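You operate a simulated robot arm through the tools that you are given. There is no shell and no other tool.

The job below is to be done with a simulated robot arm. You get a single attempt, and the scene is never put back.

JOB
Put things in order on the cooker side of the kitchen table. At the end: the red dust cap stands where the clear soaking cup stood; the clear soaking cup stands where the cocoa shaker stood; the cocoa shaker stands where the purple spout brush stood; the orange tea scoop stands where the red dust cap stood; the purple spout brush stands on top of the orange empty juice pack; whatever was shut is shut again. Leave all else as you found it, and nothing knocked over.

It is judged by the outcome, as a careful person would: the job done as asked, and still so three seconds after it is handed in. It fails if anything else is knocked over, pushed out of place, dropped, spilled or broken. A push-on lid holds only when it is set on centred and level and pressed home; a screw cap is set on level and turned clockwise until tight.

ROBOT AND FRAMES
A 6-joint arm with a two-finger parallel gripper, fixed in place. Base frame: the origin is at the foot of the arm, x ahead of it, y to its left, z up; the work surface is at about z = 0. Lengths are in mm, angles in degrees, forces in N, time in s.
With the tool pointing down near the work surface it reaches from about 160 to 420 mm from the base axis. Its first joint turns from -66.0 to 66.0 degrees. Payload 1.57 kg.
The tool frame sits at the grasp point between the pads (the TCP): z along the fingers, y along the line on which they close. The tips reach 30 mm beyond it. The gripper opens to 80 mm. The fingers are 17 mm wide and 12 mm thick; the gripper's body (40 by 82 mm) begins 80 mm behind the TCP.
Orientation is told as [roll, pitch, yaw] about the base's x, y, z axes, in that order, counted from this pose: with the fingers straight down and closing along the base's y, the tool's x points along the base's -x, its y along +y and its z along -z.

CONTROLS
- The arm moves only by the tool send_rows. Its arguments are lists of equal length, an entry for each row: "slide": the shift along the base's x, y, z in units of 250 mm (1.0 is 250 mm), a list of three; "rotation": the turn, a rotation vector about the base's x, y, z in units of 45 degrees (1.0 is 45 degrees), a list of three; "hand": the finger opening in mm, from 0 to 80. In form: {"slide": [[x, y, z], ...], "rotation": [[ax, ay, az], ...], "hand": [hand, ...]}. A call has 1 to 20 rows; each row is the pose to reach, as a shift and turn from the pose commanded when the call began. A call with a number of a shift or a turn outside -1 to 1 is refused whole. A row lasts 0.2 s, in which the tool goes at most 50 mm and 8.6 degrees; a call with a longer step from one row to the next is refused whole, and so is a gripper value outside its range. Where a pose cannot be reached the arm comes as near as it can. A force on the tool above 40 N (or 10 N above the force at the start of the call, whichever is more), or a blocked arm, ends the call early, and 0.2 s more pass. Each finger travels about 153 mm/s and halts on what it meets, pressing with about 42 N; the grip force reading is that of the motor and also rises with nothing between the fingers. The clock runs only during rows and for 0.2 s after the last one: add rows that repeat a pose to give the fingers time. It gives the time, the measured TCP pose, the force on the tool (base axes), the opening and the grip force at its end, in the units of the frame above (readings bear some noise), with the torque about the TCP (base axes, N m) and any sound that the robot's microphone picked up.
- Cameras (640 x 400 px; columns grow to the right, rows downward): "scene" is fixed at [51.5, -338.6, 425.4]; the picture's right is [0.81, -0.58, 0.00], its down [-0.32, -0.44, -0.84] and it looks along [0.49, 0.68, -0.55] (base axes); focal length 214 px, centre (320, 200). "wrist" rides on the gripper at [72, -7, -122] in the tool frame; the picture's right is [0.09, 1.00, 0.00], its down [-0.84, 0.08, -0.54] and it looks along [-0.54, 0.05, 0.84] (tool axes); focal length 238 px, centre (320, 200). There is no depth. A picture from a camera that has moved, and an enlarged one, comes with that camera's place and axes in the base frame and with its lens. The place of the scene camera against the robot may be out by one fixed shift of up to 18 mm in any direction.
- get_image(camera): a new picture of that camera. It takes no simulated time.
- zoom(camera, box): a new picture of the part [left, top, right, bottom] of that camera's present view, enlarged. It takes no simulated time.
- job_done(): hands the job in; it is judged then, once.

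Places have to be worked out from the pictures, the camera data and where the tool is seen. Open the gripper and draw the arm clear of the work before you hand the job in, unless the task says otherwise.

The tools are called after "Call:" as a command line: name --argument value ..., lists and objects as JSON in quotes. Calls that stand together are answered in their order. send_rows: Moves the arm, as the interface text tells. Its arguments: {"type":"object","properties":{"slide":{"type":"array","items":{"type":"array","items":{"type":"number"}}},"rotation":{"type":"array","items":{"type":"array","items":{"type":"number"}}},"hand":{"type":"array","items":{"type":"number"}}},"required":["slide","rotation","hand"]} The other tools are called the same way: get_image (camera) takes a picture; zoom (camera, box) takes an enlarged picture of a part of a camera's view; job_done () hands the job in.

At the start:

```text
time: 0.0
tcp_pos: [182.3, -137.9, 313.6]
ee_rot: [0.1, 0.0, 0.1]
contact_force: [-0.3, 0.1, -0.1]
torque: [0.01, 0.02, -0.04]
width: 79.9
grip_force: 0.1
```

scene: 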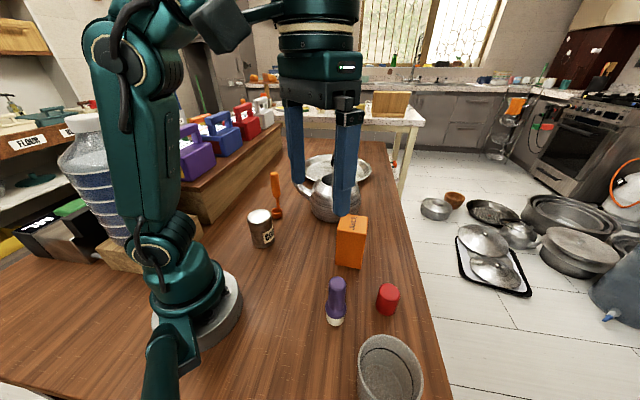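
wrist: 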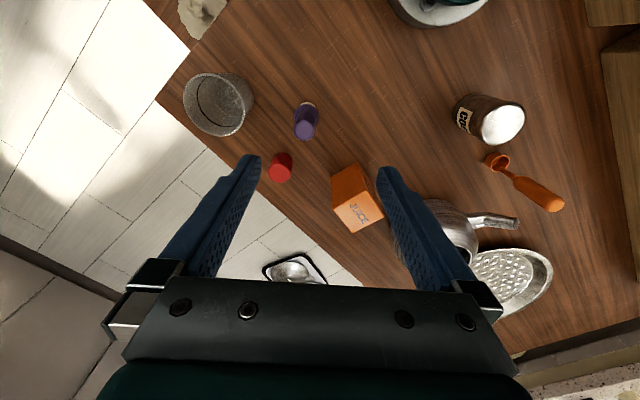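

I start by looking closely at the table in both views to identify the items and find where they stand.

Call:
zoom --camera "scene" --box '[230, 150, 450, 400]'

Call:
zoom --camera "wrist" --box '[150, 50, 410, 250]'

Call:
zoom --camera "wrist" --box '[380, 50, 640, 330]'

```text
1.60 times, centred on (340, 275) of scene
camera zoom: at [51.5, -338.6, 425.4], right [0.81, -0.58, 0.0], down [-0.32, -0.44, -0.84], along [0.49, 0.68, -0.55], focal length 343 px, centre (288, 80)
```

zoom: 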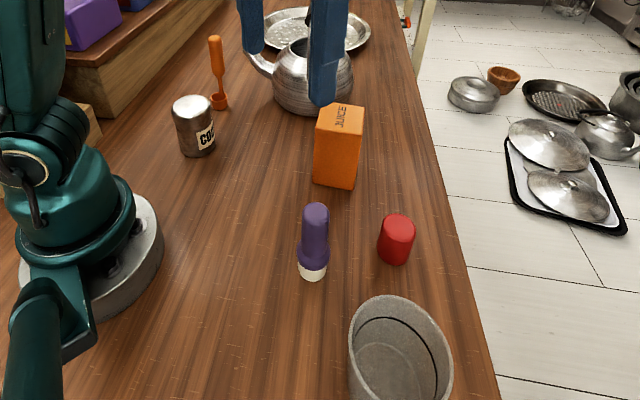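

```text
2.00 times, centred on (280, 150) of wrist
camera zoom: at [110.8, -145.3, 435.6], right [-0.09, 1.0, 0.0], down [0.84, 0.08, 0.54], along [0.54, 0.05, -0.84], focal length 477 px, centre (400, 300)
```

zoom: 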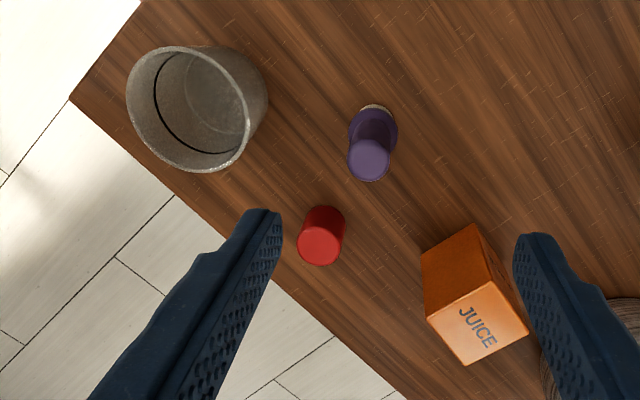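

```text
1.43 times, centred on (510, 190) of wrist
camera zoom: at [110.8, -145.3, 435.6], right [-0.09, 1.0, 0.0], down [0.84, 0.08, 0.54], along [0.54, 0.05, -0.84], focal length 340 px, centre (49, 214)
```

zoom: 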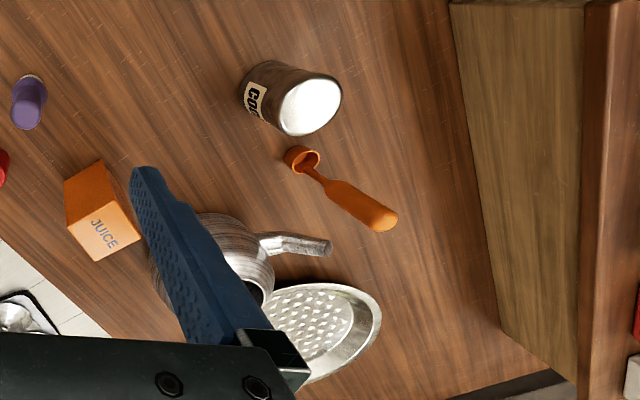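

From the first pictures the brush is near (201,-159) and the cap near (306,-202). I zoom further on the individual objects for detail before moving.

Call:
zoom --camera "wrist" --box '[170, 55, 270, 145]'

Call:
zoom --camera "wrist" --box '[440, 80, 570, 220]'

Call:
zoom --camera "scene" --box '[310, 260, 430, 400]'

Call:
zoom --camera "scene" --box '[235, 160, 385, 280]'

```text
4.44 times, centred on (220, 100) of wrist
camera zoom: at [110.8, -145.3, 435.6], right [-0.09, 1.0, 0.0], down [0.84, 0.08, 0.54], along [0.54, 0.05, -0.84], focal length 1059 px, centre (764, 644)
```

zoom: 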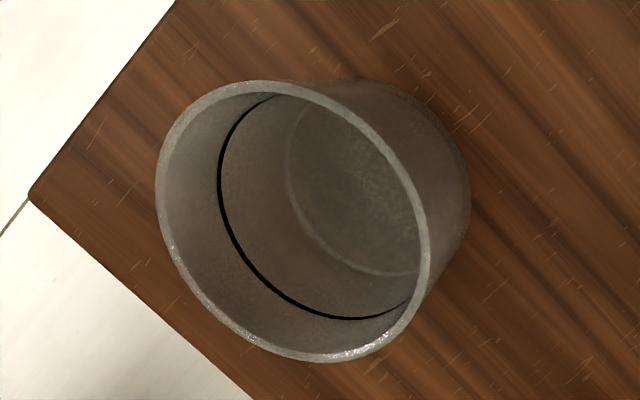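

```text
2.86 times, centred on (505, 150) of wrist
camera zoom: at [110.8, -145.3, 435.6], right [-0.09, 1.0, 0.0], down [0.84, 0.08, 0.54], along [0.54, 0.05, -0.84], focal length 681 px, centre (-209, 343)
```

zoom: 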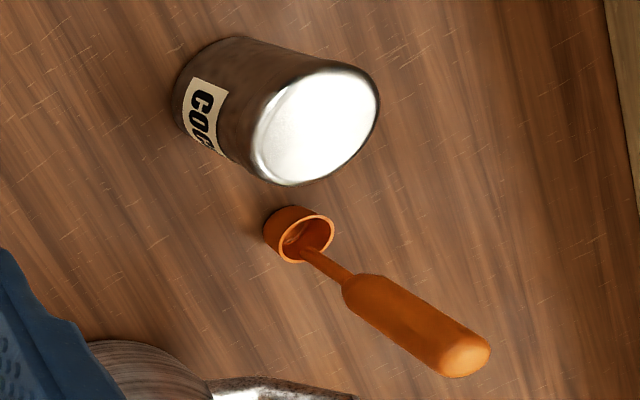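

```text
2.86 times, centred on (370, 330) of scene
camera zoom: at [51.5, -338.6, 425.4], right [0.81, -0.58, 0.0], down [-0.32, -0.44, -0.84], along [0.49, 0.68, -0.55], focal length 613 px, centre (177, -171)
```

zoom: 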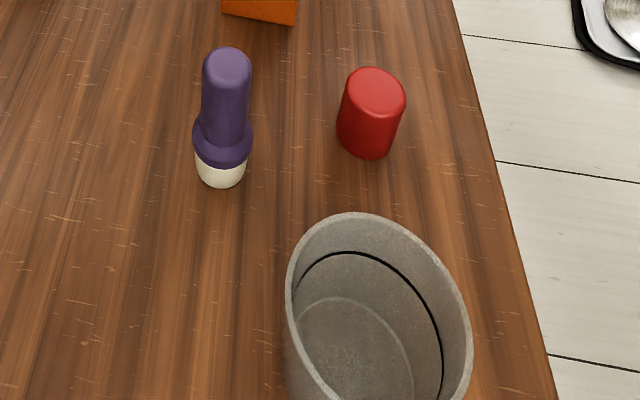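

```text
3.33 times, centred on (310, 220) of scene
camera zoom: at [51.5, -338.6, 425.4], right [0.81, -0.58, 0.0], down [-0.32, -0.44, -0.84], along [0.49, 0.68, -0.55], focal length 715 px, centre (353, 133)
```

zoom: 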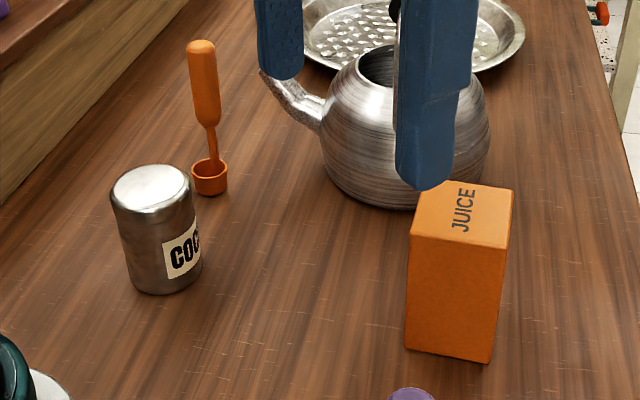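

The cup seems to hold liquid (dark line inside), so it must stay level and move gently. I shift the arm left at its present height to get a second viewpoint for triangulation.

Call:
send_rows --slide '[[0, 0.12, 0], [0, 0.24, 0], [0, 0.36, 0], [0, 0.48, 0], [0, 0.6, 0], [0, 0.6, 0]]' --rotation '[[0, 0, 0], [0, 0, 0], [0, 0, 0], [0, 0, 0], [0, 0, 0], [0, 0, 0]]' --hand '[80, 80, 80, 80, 80, 80]'

Call:
get_image --camera "wrist"

Call:
get_image --camera "scene"

```text
time: 1.4
tcp_pos: [180.9, 11.6, 314.0]
ee_rot: [0.0, 0.1, 0.0]
contact_force: [-0.2, 0.2, -0.1]
torque: [-0.02, 0.04, 0.03]
width: 79.9
grip_force: 0.0
```

```text
taken
camera wrist: at [110.1, 5.5, 435.6], right [-0.09, 1.0, 0.0], down [0.84, 0.08, 0.54], along [0.54, 0.05, -0.84], focal length 238 px, centre (320, 200)
```

wrist: 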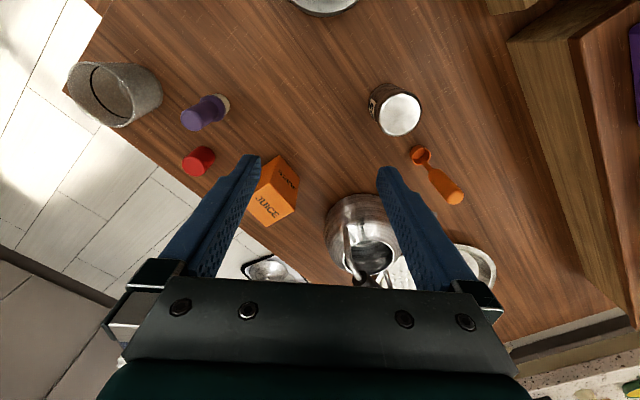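

```text
taken
```

scene: 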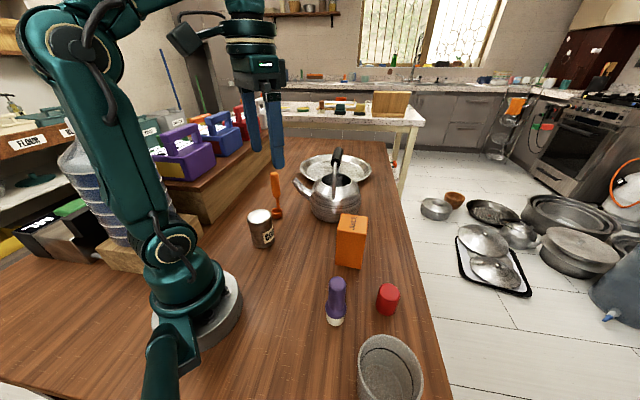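

This second viewpoint shows the kettle is clear behind the juice pack. I zoom in for accurate pixel positions of each object.

Call:
zoom --camera "wrist" --box '[60, 50, 300, 230]'

Call:
zoom --camera "wrist" --box '[350, 70, 490, 220]'

Call:
zoom --camera "scene" --box '[235, 140, 385, 280]'

```text
2.22 times, centred on (180, 140) of wrist
camera zoom: at [110.1, 5.5, 435.6], right [-0.09, 1.0, 0.0], down [0.84, 0.08, 0.54], along [0.54, 0.05, -0.84], focal length 530 px, centre (631, 333)
```

zoom: 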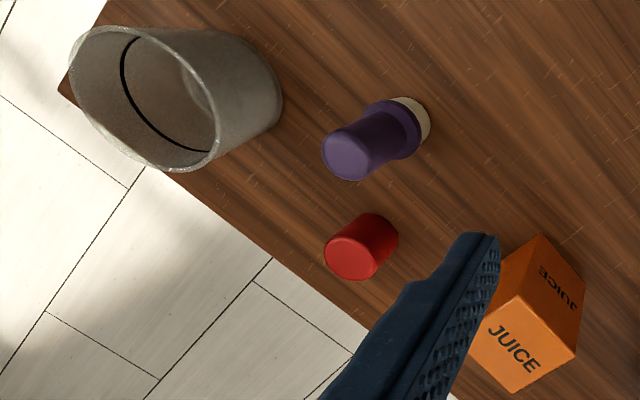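

```text
2.67 times, centred on (420, 145) of wrist
camera zoom: at [110.1, 5.5, 435.6], right [-0.09, 1.0, 0.0], down [0.84, 0.08, 0.54], along [0.54, 0.05, -0.84], focal length 636 px, centre (53, 347)
```

zoom: 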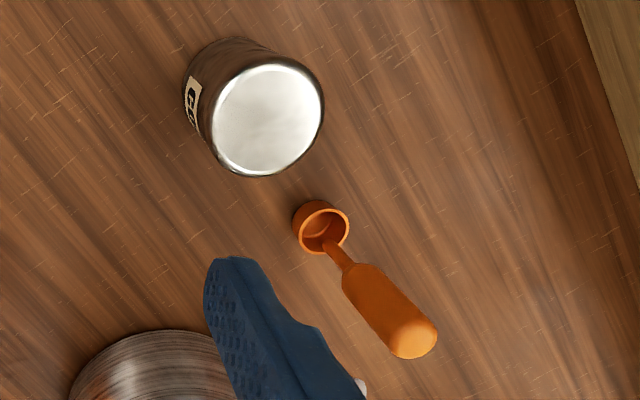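

```text
2.86 times, centred on (310, 210) of scene
camera zoom: at [51.5, -338.6, 425.4], right [0.81, -0.58, 0.0], down [-0.32, -0.44, -0.84], along [0.49, 0.68, -0.55], focal length 613 px, centre (349, 171)
```

zoom: 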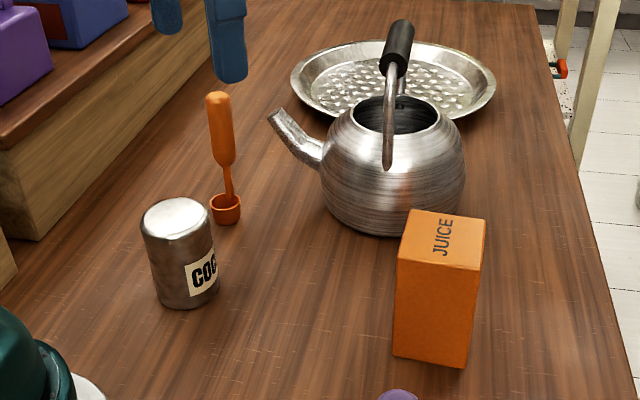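

Brush triangulates to about (208,-158), ~105 mm tall. I swing the arm to the right to look almost straight down on the cup, brush and cap and see the juice pack unobstructed.

Call:
send_rows --slide '[[0, -0.12, 0], [0, -0.26, 0], [0, -0.4, 0], [0, -0.54, 0], [0, -0.68, 0], [0, -0.82, 0], [0, -0.94, 0], [0, -1.0, 0], [0, -1.0, 0]]' --rotation '[[0, 0, 0], [0, 0, 0], [0, 0, 0], [0, 0, 0], [0, 0, 0], [0, 0, 0], [0, 0, 0], [0, 0, 0], [0, 0, 0]]' --hand '[80, 80, 80, 80, 80, 80, 80, 80, 80]'

Call:
get_image --camera "wrist"

Call:
zoom --camera "wrist" --box '[220, 20, 380, 180]'

Call:
zoom --camera "wrist" --box '[340, 60, 560, 260]'

```text
time: 3.4
tcp_pos: [174.7, -227.7, 289.4]
ee_rot: [-0.1, 0.1, 0.2]
contact_force: [-0.2, -0.6, -0.3]
torque: [-0.02, -0.03, 0.02]
width: 79.9
grip_force: 0.0
out of reach, approached as far as the arm can: row 6, 7, 8, 9
```

```text
taken
camera wrist: at [103.4, -235.1, 411.3], right [-0.09, 1.0, 0.0], down [0.84, 0.08, 0.54], along [0.54, 0.05, -0.84], focal length 238 px, centre (320, 200)
```

wrist: 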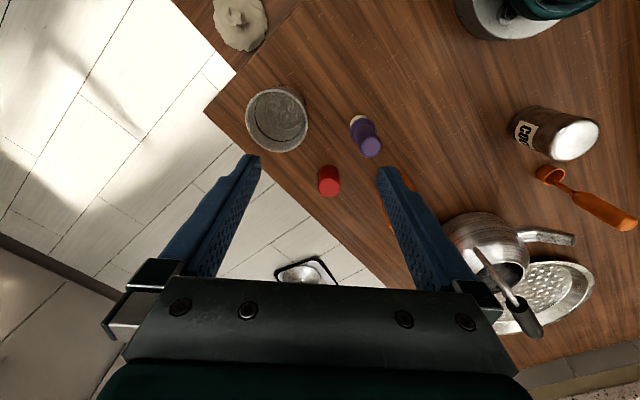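

```text
2.50 times, centred on (300, 100) of wrist
camera zoom: at [103.4, -235.1, 411.3], right [-0.09, 1.0, 0.0], down [0.84, 0.08, 0.54], along [0.54, 0.05, -0.84], focal length 596 px, centre (370, 450)
```

zoom: 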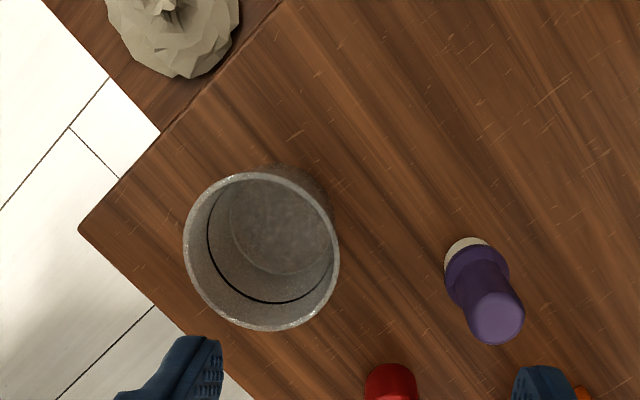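

```text
2.00 times, centred on (450, 160) of wrist
camera zoom: at [103.4, -235.1, 411.3], right [-0.09, 1.0, 0.0], down [0.84, 0.08, 0.54], along [0.54, 0.05, -0.84], focal length 477 px, centre (60, 280)
```

zoom: 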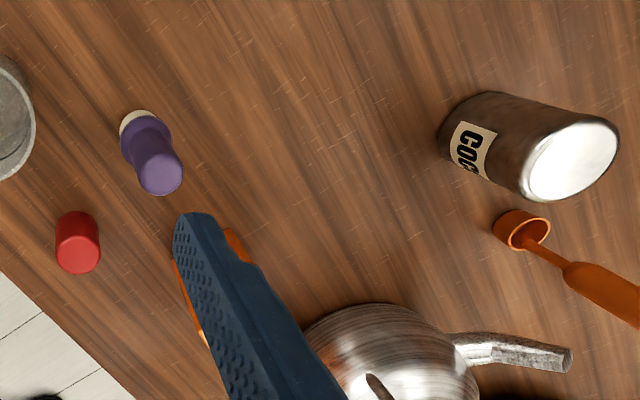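

Three views agree well: brush ≈(209,-158), height ≈106; cap ≈(305,-200), height ≈51; cup ≈(192,-286), height ≈85 with an 84 mm rim (too wide for an outside grip, so I'll pinch its wall later); cocoa ≈(179,124), height ≈90; juice top centre ≈(338,-59), height ≈107. I go above the brush first, staying well over its top.

Call:
send_rows --slide '[[0.02, 0.06, -0.08], [0.04, 0.14, -0.18], [0.07, 0.22, -0.3], [0.1, 0.3, -0.42], [0.107, 0.32, -0.454], [0.107, 0.32, -0.454]]' --rotation '[[0, 0, 0], [0, 0, 0], [0, 0, 0], [0, 0, 0], [0, 0, 0], [0, 0, 0]]' --hand '[80, 80, 80, 80, 80, 80]'

Call:
get_image --camera "wrist"

Call:
get_image --camera "scene"

```text
time: 4.8
tcp_pos: [199.8, -149.1, 175.3]
ee_rot: [-0.1, -0.1, 0.0]
contact_force: [-0.1, 0.4, 0.6]
torque: [-0.03, 0.03, 0.02]
width: 80.0
grip_force: 0.0
```

```text
taken
camera wrist: at [128.4, -155.0, 297.9], right [-0.09, 1.0, 0.0], down [0.84, 0.08, 0.54], along [0.54, 0.05, -0.84], focal length 238 px, centre (320, 200)
```

wrist: 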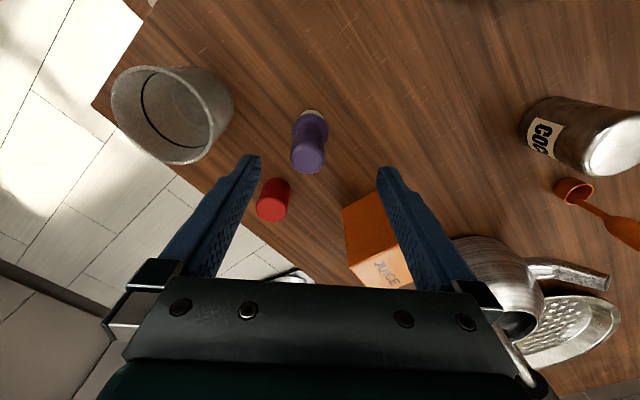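

```text
taken
```

scene: 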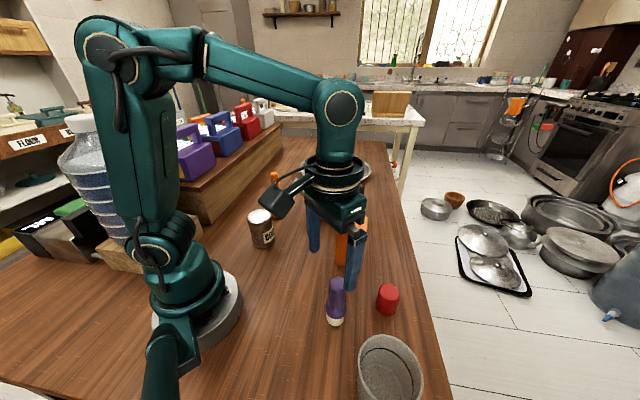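

The commanded pose tracks the reached pose, so the tool is at about (200,-149,175). I zoom on the brush and cap for a refined position.

Call:
zoom --camera "wrist" --box '[250, 90, 390, 230]'

Call:
zoom --camera "scene" --box '[300, 200, 420, 340]'

```text
2.86 times, centred on (320, 160) of wrist
camera zoom: at [128.4, -155.0, 297.9], right [-0.09, 1.0, 0.0], down [0.84, 0.08, 0.54], along [0.54, 0.05, -0.84], focal length 681 px, centre (320, 314)
```

zoom: 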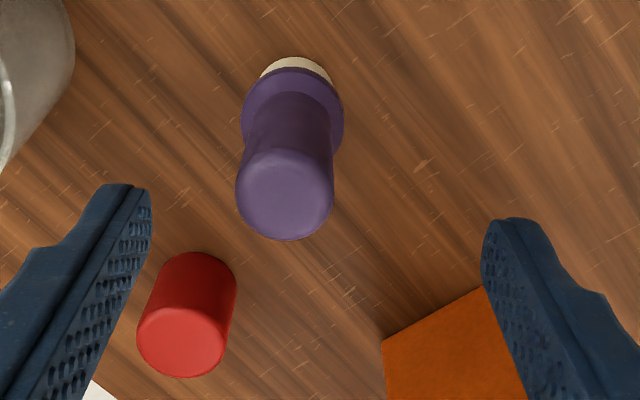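

```text
2.86 times, centred on (360, 270) of scene
camera zoom: at [51.5, -338.6, 425.4], right [0.81, -0.58, 0.0], down [-0.32, -0.44, -0.84], along [0.49, 0.68, -0.55], focal length 613 px, centre (206, 0)
```

zoom: 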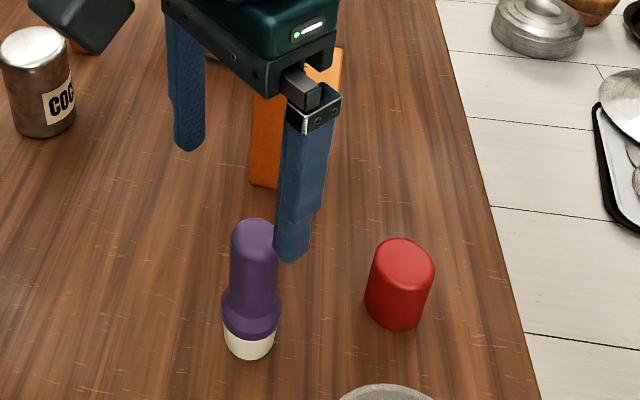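

The brush refines to (209.5,-158), handle 30 mm thick. I move over it, lower to TCP z≈78 (fingers beside the handle) with the gripper open, not gripping yet.

Call:
send_rows --slide '[[0.0376, -0.0376, 0], [0.0376, -0.0376, -0.1], [0.0376, -0.0376, -0.2], [0.0376, -0.0376, -0.3], [0.0376, -0.0376, -0.36], [0.0376, -0.0376, -0.39], [0.0376, -0.0376, -0.39]]' --rotation '[[0, 0, 0], [0, 0, 0], [0, 0, 0], [0, 0, 0], [0, 0, 0], [0, 0, 0], [0, 0, 0]]' --hand '[80, 80, 80, 80, 80, 80, 80]'

Call:
zoom --camera "wrist" --box '[220, 90, 420, 290]'

Call:
zoom --camera "scene" --box '[270, 200, 430, 350]'

```text
time: 6.4
tcp_pos: [208.2, -156.4, 76.4]
ee_rot: [0.1, 0.0, 0.0]
contact_force: [-0.1, -0.1, 0.3]
torque: [-0.02, -0.03, -0.01]
width: 80.2
grip_force: 0.0
```

```text
2.00 times, centred on (320, 190) of wrist
camera zoom: at [137.8, -162.6, 198.7], right [-0.09, 1.0, 0.0], down [0.84, 0.08, 0.54], along [0.54, 0.05, -0.84], focal length 477 px, centre (320, 220)
```

zoom: 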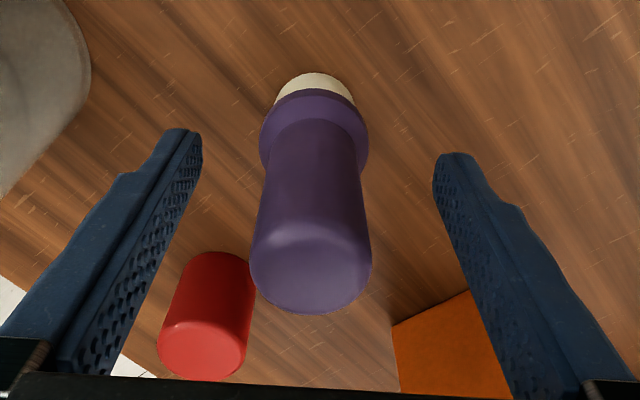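

```text
2.67 times, centred on (350, 275) of scene
camera zoom: at [51.5, -338.6, 425.4], right [0.81, -0.58, 0.0], down [-0.32, -0.44, -0.84], along [0.49, 0.68, -0.55], focal length 572 px, centre (240, 0)
```

zoom: 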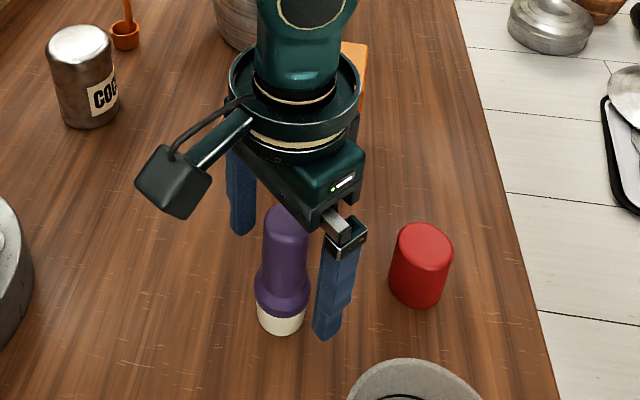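

The fingers straddle the handle; TCP ≈(209,-156,76.6). I trim 2 mm in y, close on the handle, then check the grip.

Call:
send_rows --slide '[[0.004, -0.008, 0], [0.004, -0.008, 0], [0.004, -0.008, 0], [0.004, -0.008, 0], [0.004, -0.008, 0]]' --rotation '[[0, 0, 0], [0, 0, 0], [0, 0, 0], [0, 0, 0], [0, 0, 0]]' --hand '[60, 40, 33, 24, 22]'

Call:
zoom --camera "wrist" --box '[220, 90, 420, 290]'

```text
time: 7.6
tcp_pos: [209.9, -158.0, 77.2]
ee_rot: [0.1, 0.0, 0.1]
contact_force: [-1.0, 0.5, 1.9]
torque: [0.14, -0.01, 0.03]
width: 28.4
grip_force: 38.5
```

```text
2.00 times, centred on (320, 190) of wrist
camera zoom: at [139.1, -164.8, 199.0], right [-0.09, 1.0, 0.0], down [0.84, 0.08, 0.54], along [0.54, 0.05, -0.84], focal length 477 px, centre (320, 220)
```

zoom: 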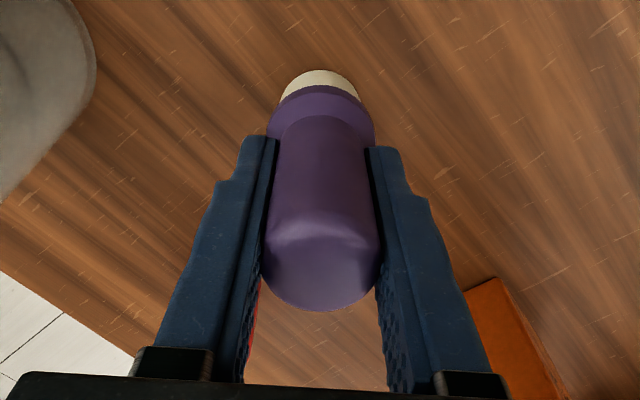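

Gripped at 28.4 mm opening with grip force 38 N. I lift it straight up slowly to about z=200 and look again.

Call:
send_rows --slide '[[0, 0, 0.03], [0, 0, 0.08], [0, 0, 0.16], [0, 0, 0.24], [0, 0, 0.32], [0, 0, 0.4], [0, 0, 0.47], [0, 0, 0.5], [0, 0, 0.5]]' --rotation '[[0, 0, 0], [0, 0, 0], [0, 0, 0], [0, 0, 0], [0, 0, 0], [0, 0, 0], [0, 0, 0], [0, 0, 0], [0, 0, 0]]' --hand '[22, 22, 22, 22, 22, 22, 22, 22, 22]'

Call:
get_image --camera "wrist"

Call:
get_image --camera "scene"

Call:
zoom --camera "wrist" --box '[320, 130, 480, 290]'

```text
time: 9.6
tcp_pos: [212.4, -157.7, 201.7]
ee_rot: [0.0, 0.0, 0.1]
contact_force: [-0.4, 0.4, 0.1]
torque: [0.01, 0.01, -0.02]
width: 28.2
grip_force: 38.9
```

```text
taken
camera wrist: at [141.1, -164.0, 324.7], right [-0.09, 1.0, 0.0], down [0.84, 0.08, 0.54], along [0.54, 0.05, -0.84], focal length 238 px, centre (320, 200)
```

wrist: 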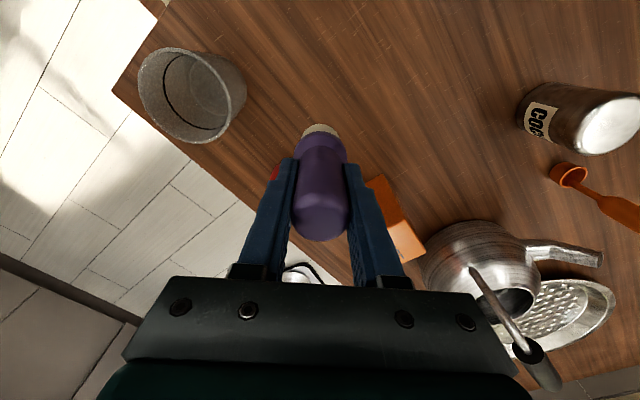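

```text
taken
```

scene: 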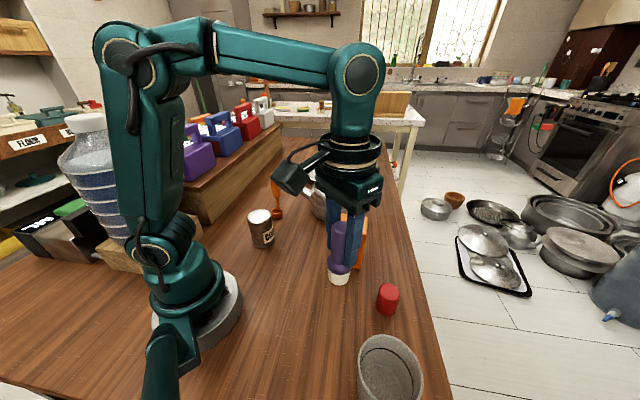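

```text
2.50 times, centred on (400, 210) of wrist
camera zoom: at [141.1, -164.0, 324.7], right [-0.09, 1.0, 0.0], down [0.84, 0.08, 0.54], along [0.54, 0.05, -0.84], focal length 596 px, centre (120, 175)
```

zoom: 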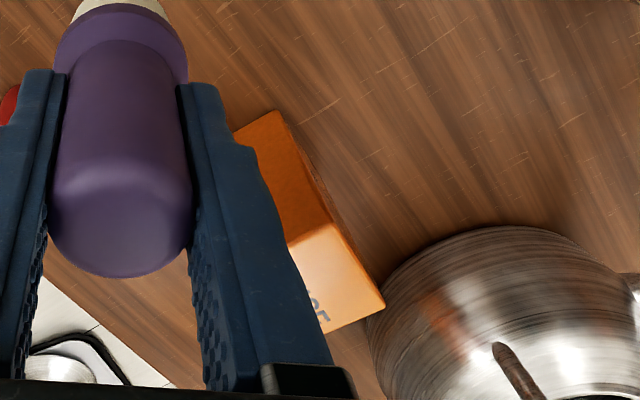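

The brush hangs level in the grip. The juice top centre works out to (337,-58.5), top at z≈107–110. I carry the brush over it with its base at about z=130.

Call:
send_rows --slide '[[0.02, 0.016, 0.019], [0.07, 0.056, 0.019], [0.14, 0.112, 0.019], [0.22, 0.175, 0.019], [0.3, 0.239, 0.019], [0.38, 0.303, 0.019], [0.44, 0.351, 0.019], [0.48, 0.382, 0.019], [0.497, 0.396, 0.019], [0.497, 0.396, 0.019]]' --rotation '[[0, 0, 0], [0, 0, 0], [0, 0, 0], [0, 0, 0], [0, 0, 0], [0, 0, 0], [0, 0, 0], [0, 0, 0], [0, 0, 0], [0, 0, 0]]' --hand '[22, 22, 22, 22, 22, 22, 22, 22, 22, 22]'

Call:
get_image --camera "wrist"

Call:
zoom --camera "scene" --box '[280, 130, 440, 290]'

Call:
zoom --camera "wrist" --box '[240, 80, 400, 260]'

```text
time: 11.8
tcp_pos: [334.5, -60.5, 207.1]
ee_rot: [0.0, 0.0, 0.0]
contact_force: [0.5, 0.3, -1.0]
torque: [0.01, 0.02, 0.0]
width: 28.6
grip_force: 38.6
```

```text
taken
camera wrist: at [264.3, -66.5, 330.3], right [-0.09, 1.0, 0.0], down [0.84, 0.08, 0.54], along [0.54, 0.05, -0.84], focal length 238 px, centre (320, 200)
```

wrist: 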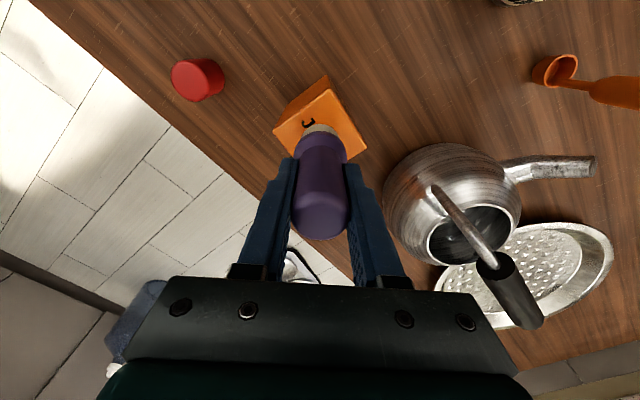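

```text
2.50 times, centred on (360, 210) of scene
camera zoom: at [51.5, -338.6, 425.4], right [0.81, -0.58, 0.0], down [-0.32, -0.44, -0.84], along [0.49, 0.68, -0.55], focal length 536 px, centre (220, 175)
```

zoom: 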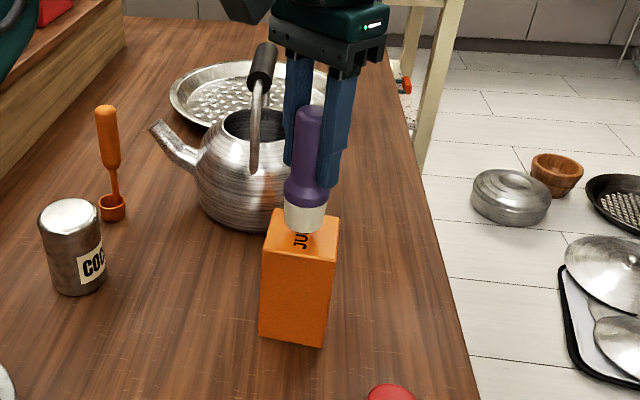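

```text
2.22 times, centred on (320, 170) of wrist
camera zoom: at [264.3, -66.5, 330.3], right [-0.09, 1.0, 0.0], down [0.84, 0.08, 0.54], along [0.54, 0.05, -0.84], focal length 530 px, centre (320, 267)
```

zoom: 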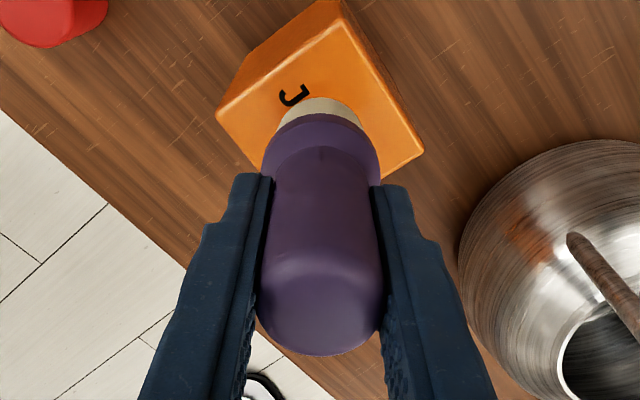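

Fresh corners give the juice top centre as (339,-59), a 65 mm square; the tool is 3.5 mm short in x. I correct and lower 16 mm toward contact, then will creep.

Call:
send_rows --slide '[[0.014, 0.004, 0], [0.014, 0.004, -0.02], [0.014, 0.004, -0.04], [0.014, 0.004, -0.056], [0.014, 0.004, -0.064], [0.014, 0.004, -0.064]]' --rotation '[[0, 0, 0], [0, 0, 0], [0, 0, 0], [0, 0, 0], [0, 0, 0], [0, 0, 0]]' --hand '[22, 22, 22, 22, 22, 22]'

Call:
zoom --camera "scene" --box '[310, 160, 410, 290]'

Call:
zoom --camera "wrist" --box '[240, 60, 400, 240]'

```text
time: 13.2
tcp_pos: [340.4, -60.3, 192.8]
ee_rot: [0.0, -0.3, 0.1]
contact_force: [0.0, 2.7, 29.6]
torque: [0.31, 0.09, 0.1]
width: 28.3
grip_force: 38.7
```

```text
3.08 times, centred on (360, 225) of scene
camera zoom: at [51.4, -338.6, 425.4], right [0.81, -0.58, 0.0], down [-0.32, -0.44, -0.84], along [0.49, 0.68, -0.55], focal length 660 px, centre (197, 123)
```

zoom: 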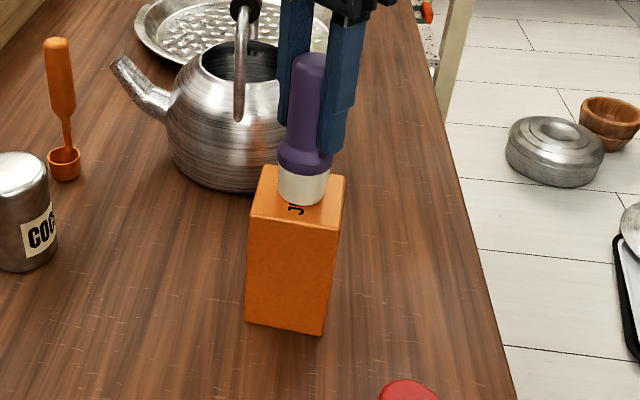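

```text
2.22 times, centred on (320, 150) of wrist
camera zoom: at [267.9, -65.6, 315.8], right [-0.09, 1.0, 0.0], down [0.83, 0.08, 0.55], along [0.54, 0.05, -0.84], focal length 530 px, centre (320, 311)
```

zoom: 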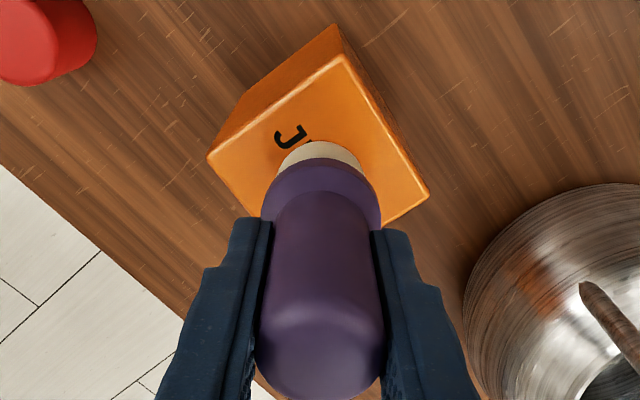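

Contact already: 29.6 N upward, so the pack top is higher than estimated (≈115). I ease up about 1 mm to relieve the load before releasing.

Call:
send_rows --slide '[[0, 0, 0.002], [0, 0, 0.004], [0, 0, 0.004]]' --rotation '[[0, 0, 0], [0, 0, 0], [0, 0, 0]]' --hand '[22, 22, 22]'

```text
time: 14.0
tcp_pos: [338.6, -60.4, 191.9]
ee_rot: [-0.1, -0.1, 0.0]
contact_force: [4.4, -1.0, 20.1]
torque: [-0.08, -0.47, -0.02]
width: 28.5
grip_force: 38.7
```

Still 20 N of load (about 10 N per mm). I ease up another 1.5 mm.

Call:
send_rows --slide '[[0, 0, 0.003], [0, 0, 0.006], [0, 0, 0.006]]' --rotation '[[0, 0, 0], [0, 0, 0], [0, 0, 0]]' --hand '[22, 22, 22]'

Call:
zoom --camera "scene" --box '[320, 160, 390, 280]'

```text
time: 14.8
tcp_pos: [337.8, -58.4, 194.2]
ee_rot: [0.0, 0.3, 0.1]
contact_force: [0.1, -0.2, 1.2]
torque: [-0.03, -0.05, -0.02]
width: 28.2
grip_force: 38.3
```

```text
3.33 times, centred on (355, 220) of scene
camera zoom: at [51.5, -338.6, 425.4], right [0.81, -0.58, 0.0], down [-0.32, -0.44, -0.84], along [0.49, 0.68, -0.55], focal length 715 px, centre (203, 133)
```

zoom: 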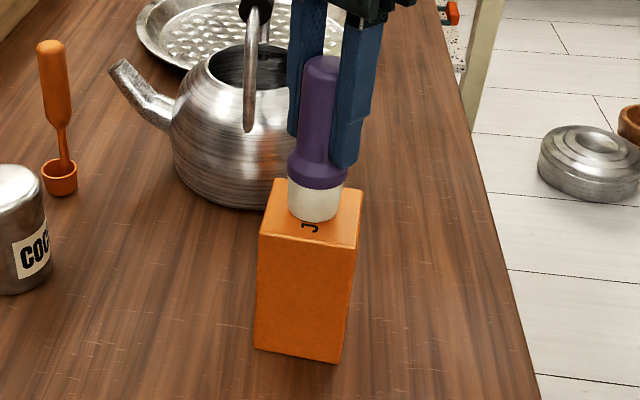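

Load is now ~1 N, so the brush base is just resting on the pack. I open the fingers in small steps to release it.

Call:
send_rows --slide '[[0, 0, 0], [0, 0, 0], [0, 0, 0], [0, 0, 0], [0, 0, 0], [0, 0, 0]]' --rotation '[[0, 0, 0], [0, 0, 0], [0, 0, 0], [0, 0, 0], [0, 0, 0], [0, 0, 0]]' --hand '[28, 31, 36, 45, 60, 60]'

Call:
zoom --camera "scene" --box '[320, 160, 390, 280]'

Call:
zoom --camera "wrist" --box '[240, 60, 400, 240]'

```text
time: 16.2
tcp_pos: [338.3, -57.7, 192.7]
ee_rot: [0.0, 0.1, 0.0]
contact_force: [0.0, -0.4, -0.3]
torque: [-0.01, 0.0, 0.01]
width: 59.7
grip_force: 0.1
```

```text
3.33 times, centred on (355, 220) of scene
camera zoom: at [51.5, -338.6, 425.4], right [0.81, -0.58, 0.0], down [-0.32, -0.44, -0.84], along [0.49, 0.68, -0.55], focal length 715 px, centre (203, 133)
```

zoom: 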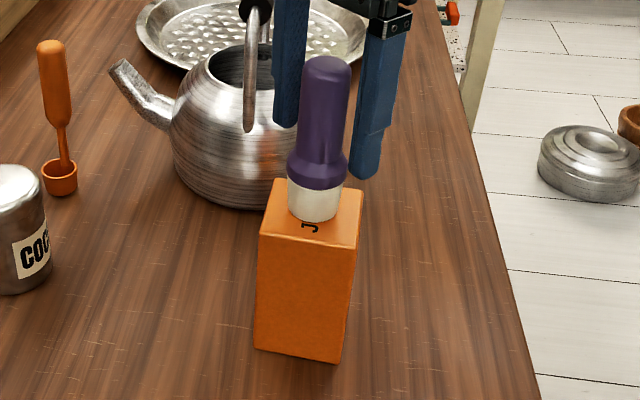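

```text
2.22 times, centred on (320, 150) of wrist
camera zoom: at [267.2, -64.7, 316.8], right [-0.09, 1.0, 0.0], down [0.84, 0.08, 0.54], along [0.54, 0.05, -0.84], focal length 530 px, centre (320, 311)
```

zoom: 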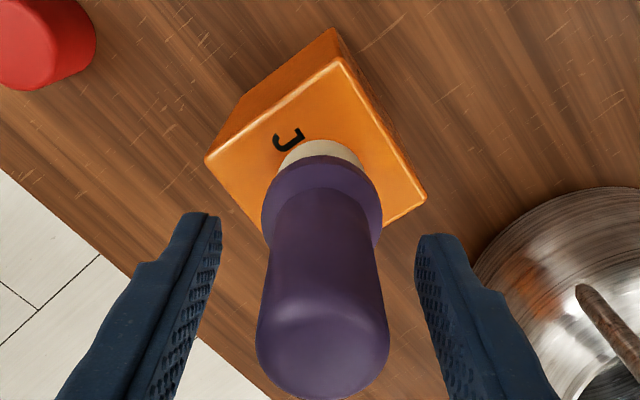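

The brush stands steady on the pack and the pack hasn't shifted. I open wider and back straight off toward the robot in −x (fingers straddle it in y), then rise.

Call:
send_rows --slide '[[0, 0, 0], [0, 0, 0], [-0.04, 0, 0], [-0.1, 0, 0], [-0.2, 0, 0], [-0.32, 0, 0], [-0.42, 0, 0], [-0.46, 0, 0.06], [-0.48, 0, 0.16], [-0.48, 0, 0.24], [-0.48, 0, 0.24]]' --rotation '[[0, 0, 0], [0, 0, 0], [0, 0, 0], [0, 0, 0], [0, 0, 0], [0, 0, 0], [0, 0, 0], [0, 0, 0], [0, 0, 0], [0, 0, 0], [0, 0, 0]]' --hand '[72, 80, 80, 80, 80, 80, 80, 80, 80, 80, 80]'

Call:
get_image --camera "wrist"

Call:
get_image --camera "scene"

```text
time: 18.6
tcp_pos: [215.4, -59.1, 253.0]
ee_rot: [-0.1, 0.0, 0.0]
contact_force: [-0.2, 0.6, -0.2]
torque: [0.0, 0.04, 0.0]
width: 79.8
grip_force: 0.1
```

```text
taken
camera wrist: at [144.0, -64.6, 375.5], right [-0.09, 1.0, 0.0], down [0.84, 0.08, 0.54], along [0.54, 0.05, -0.84], focal length 238 px, centre (320, 200)
```

wrist: 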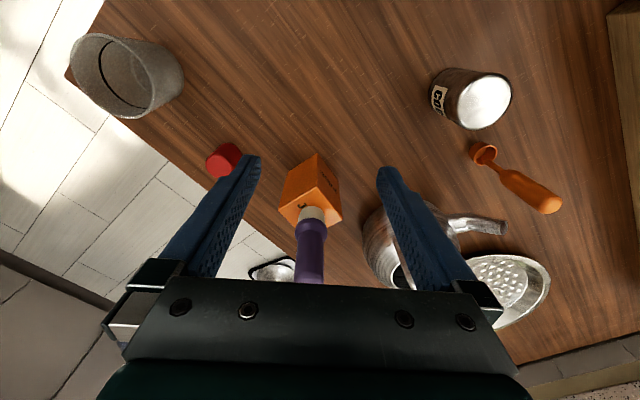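

```text
taken
```

scene: 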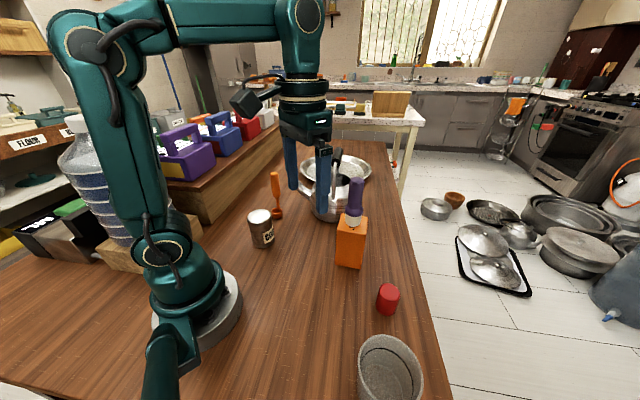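

Brush and pack are standing fine. Next is the cocoa shaker: I move above it at z≈190 for a refined look.

Call:
send_rows --slide '[[-0.01, 0.06, 0], [-0.03, 0.16, -0.03], [-0.06, 0.28, -0.08], [-0.09, 0.4, -0.13], [-0.12, 0.52, -0.18], [-0.14, 0.64, -0.23], [-0.148, 0.71, -0.252], [-0.148, 0.728, -0.252], [-0.148, 0.728, -0.252]]' --rotation '[[0, 0, 0], [0, 0, 0], [0, 0, 0], [0, 0, 0], [0, 0, 0], [0, 0, 0], [0, 0, 0], [0, 0, 0], [0, 0, 0]]' --hand '[80, 80, 80, 80, 80, 80, 80, 80, 80]'

Call:
get_image --camera "wrist"

Call:
zoom --camera "wrist" --box '[240, 80, 420, 260]'

Call:
zoom --camera "scene" --box '[220, 150, 320, 270]'

```text
time: 20.6
tcp_pos: [180.4, 123.9, 190.3]
ee_rot: [0.0, 0.0, -0.1]
contact_force: [0.0, -0.6, 0.2]
torque: [0.02, -0.03, -0.02]
width: 80.1
grip_force: 0.1
```

```text
taken
camera wrist: at [109.8, 117.8, 312.7], right [-0.09, 1.0, 0.0], down [0.84, 0.08, 0.54], along [0.54, 0.05, -0.84], focal length 238 px, centre (320, 200)
```

wrist: 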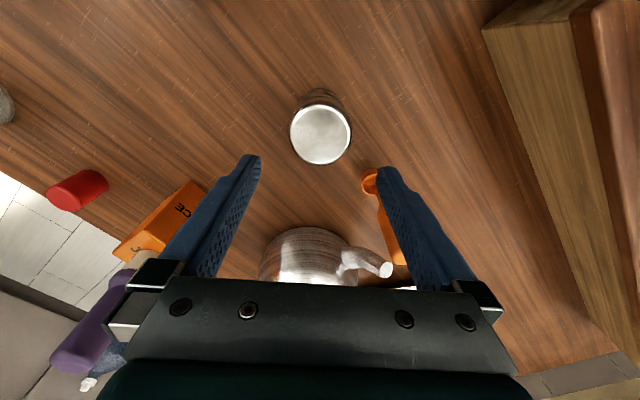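

```text
2.22 times, centred on (330, 170) of wrist
camera zoom: at [109.8, 117.8, 312.7], right [-0.09, 1.0, 0.0], down [0.84, 0.08, 0.54], along [0.54, 0.05, -0.84], focal length 530 px, centre (298, 267)
```

zoom: 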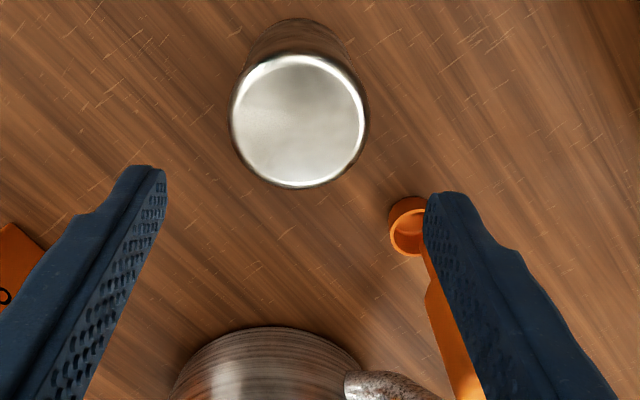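

```text
3.33 times, centred on (270, 210) of scene
camera zoom: at [51.5, -338.6, 425.4], right [0.81, -0.58, 0.0], down [-0.32, -0.44, -0.84], along [0.49, 0.68, -0.55], focal length 715 px, centre (487, 167)
```

zoom: 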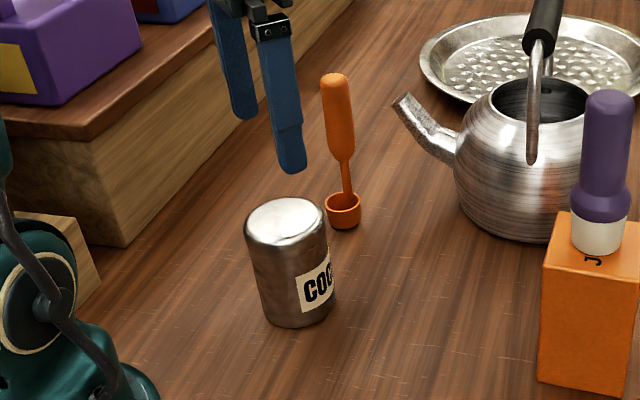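

The cocoa refines to (180,124.5), about 60 mm wide, and the tool is centred on it. I lower with fully open fingers to TCP z≈47.

Call:
send_rows --slide '[[-0.004, 0, -0.06], [-0.004, 0, -0.16], [-0.004, 0, -0.26], [-0.004, 0, -0.36], [-0.004, 0, -0.46], [-0.004, 0, -0.53], [-0.004, 0, -0.574], [-0.004, 0, -0.574]]' --rotation '[[0, 0, 0], [0, 0, 0], [0, 0, 0], [0, 0, 0], [0, 0, 0], [0, 0, 0], [0, 0, 0], [0, 0, 0]]' --hand '[80, 80, 80, 80, 80, 80, 80, 80]'

Call:
get_image --camera "wrist"

Call:
zoom --camera "scene" --box '[220, 150, 320, 270]'

```text
time: 22.4
tcp_pos: [180.0, 123.4, 46.5]
ee_rot: [0.0, 0.1, 0.1]
contact_force: [0.0, -0.5, 0.7]
torque: [0.02, -0.01, -0.01]
width: 80.0
grip_force: 0.0
```

```text
taken
camera wrist: at [108.5, 117.0, 169.8], right [-0.09, 1.0, 0.0], down [0.84, 0.08, 0.54], along [0.54, 0.05, -0.84], focal length 238 px, centre (320, 200)
```

wrist: 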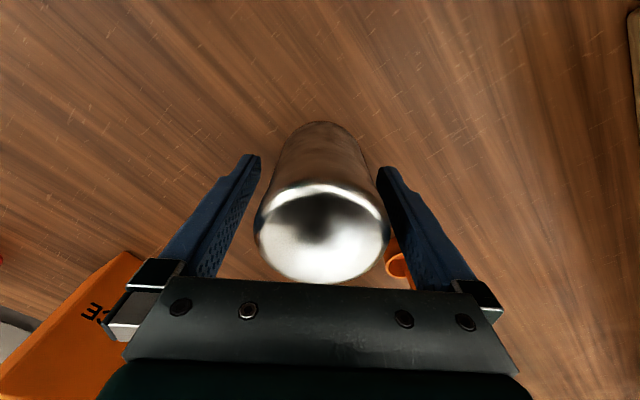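

```text
3.33 times, centred on (270, 210) of scene
camera zoom: at [51.5, -338.6, 425.4], right [0.81, -0.58, 0.0], down [-0.32, -0.44, -0.84], along [0.49, 0.68, -0.55], focal length 715 px, centre (487, 167)
```

zoom: 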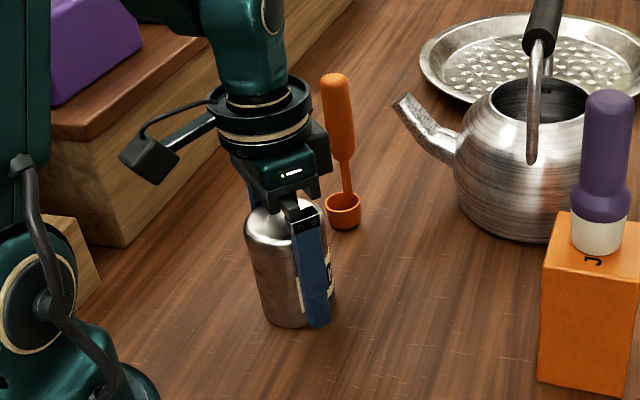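

Fingers are on both sides of the shaker body, evenly spaced. I close gently on it.

Call:
send_rows --slide '[[0, 0, 0], [0, 0, 0], [0, 0, 0], [0, 0, 0], [0, 0, 0]]' --rotation '[[0, 0, 0], [0, 0, 0], [0, 0, 0], [0, 0, 0], [0, 0, 0]]' --hand '[70, 64, 58, 53, 53]'

Call:
get_image --camera "wrist"

```text
time: 23.6
tcp_pos: [179.2, 122.8, 46.2]
ee_rot: [0.0, -0.1, 0.1]
contact_force: [-0.2, 0.8, -0.3]
torque: [0.03, 0.0, 0.0]
width: 57.6
grip_force: 41.8
```

```text
taken
camera wrist: at [108.5, 117.0, 170.0], right [-0.09, 1.0, 0.0], down [0.84, 0.08, 0.54], along [0.54, 0.05, -0.84], focal length 238 px, centre (320, 200)
```

wrist: 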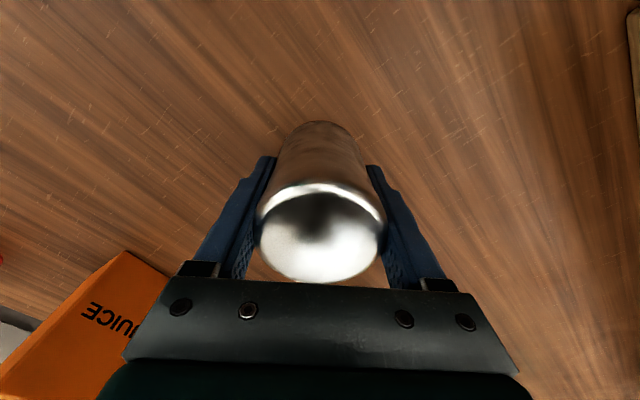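

Firm grip at 57.6 mm, TCP ≈(180,123.5,47). I lift slowly and check that the shaker comes up whole.

Call:
send_rows --slide '[[0, 0, 0.02], [0, 0, 0.06], [0, 0, 0.12], [0, 0, 0.19], [0, 0, 0.25], [0, 0, 0.28], [0, 0, 0.28]]' --rotation '[[0, 0, 0], [0, 0, 0], [0, 0, 0], [0, 0, 0], [0, 0, 0], [0, 0, 0], [0, 0, 0]]' --hand '[53, 53, 53, 53, 53, 53, 53]'

Call:
zoom --camera "scene" --box '[220, 150, 320, 270]'

Call:
get_image --camera "wrist"

```text
time: 25.2
tcp_pos: [179.0, 122.8, 117.5]
ee_rot: [0.0, 0.0, 0.1]
contact_force: [0.8, -0.3, -0.8]
torque: [0.02, 0.02, 0.04]
width: 57.6
grip_force: 41.7
```

```text
3.33 times, centred on (270, 210) of scene
camera zoom: at [51.5, -338.6, 425.4], right [0.81, -0.58, 0.0], down [-0.32, -0.44, -0.84], along [0.49, 0.68, -0.55], focal length 715 px, centre (487, 167)
```

zoom: 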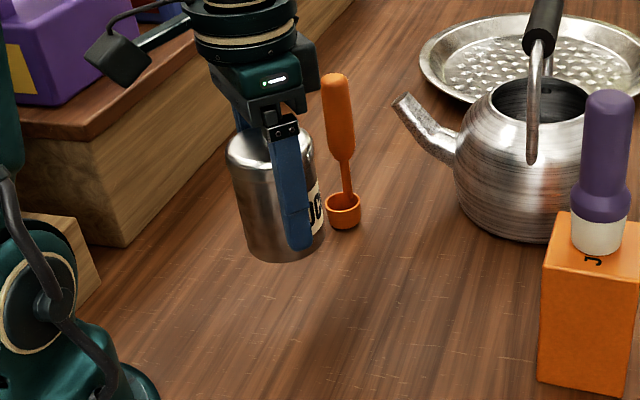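

```text
taken
camera wrist: at [108.1, 117.1, 239.5], right [-0.09, 1.0, 0.0], down [0.84, 0.08, 0.54], along [0.54, 0.05, -0.84], focal length 238 px, centre (320, 200)
```

wrist: 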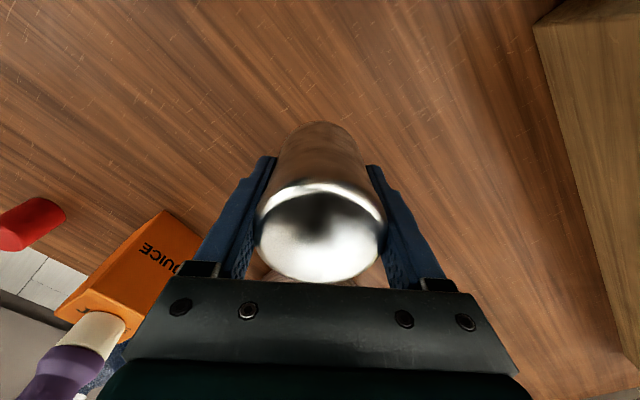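

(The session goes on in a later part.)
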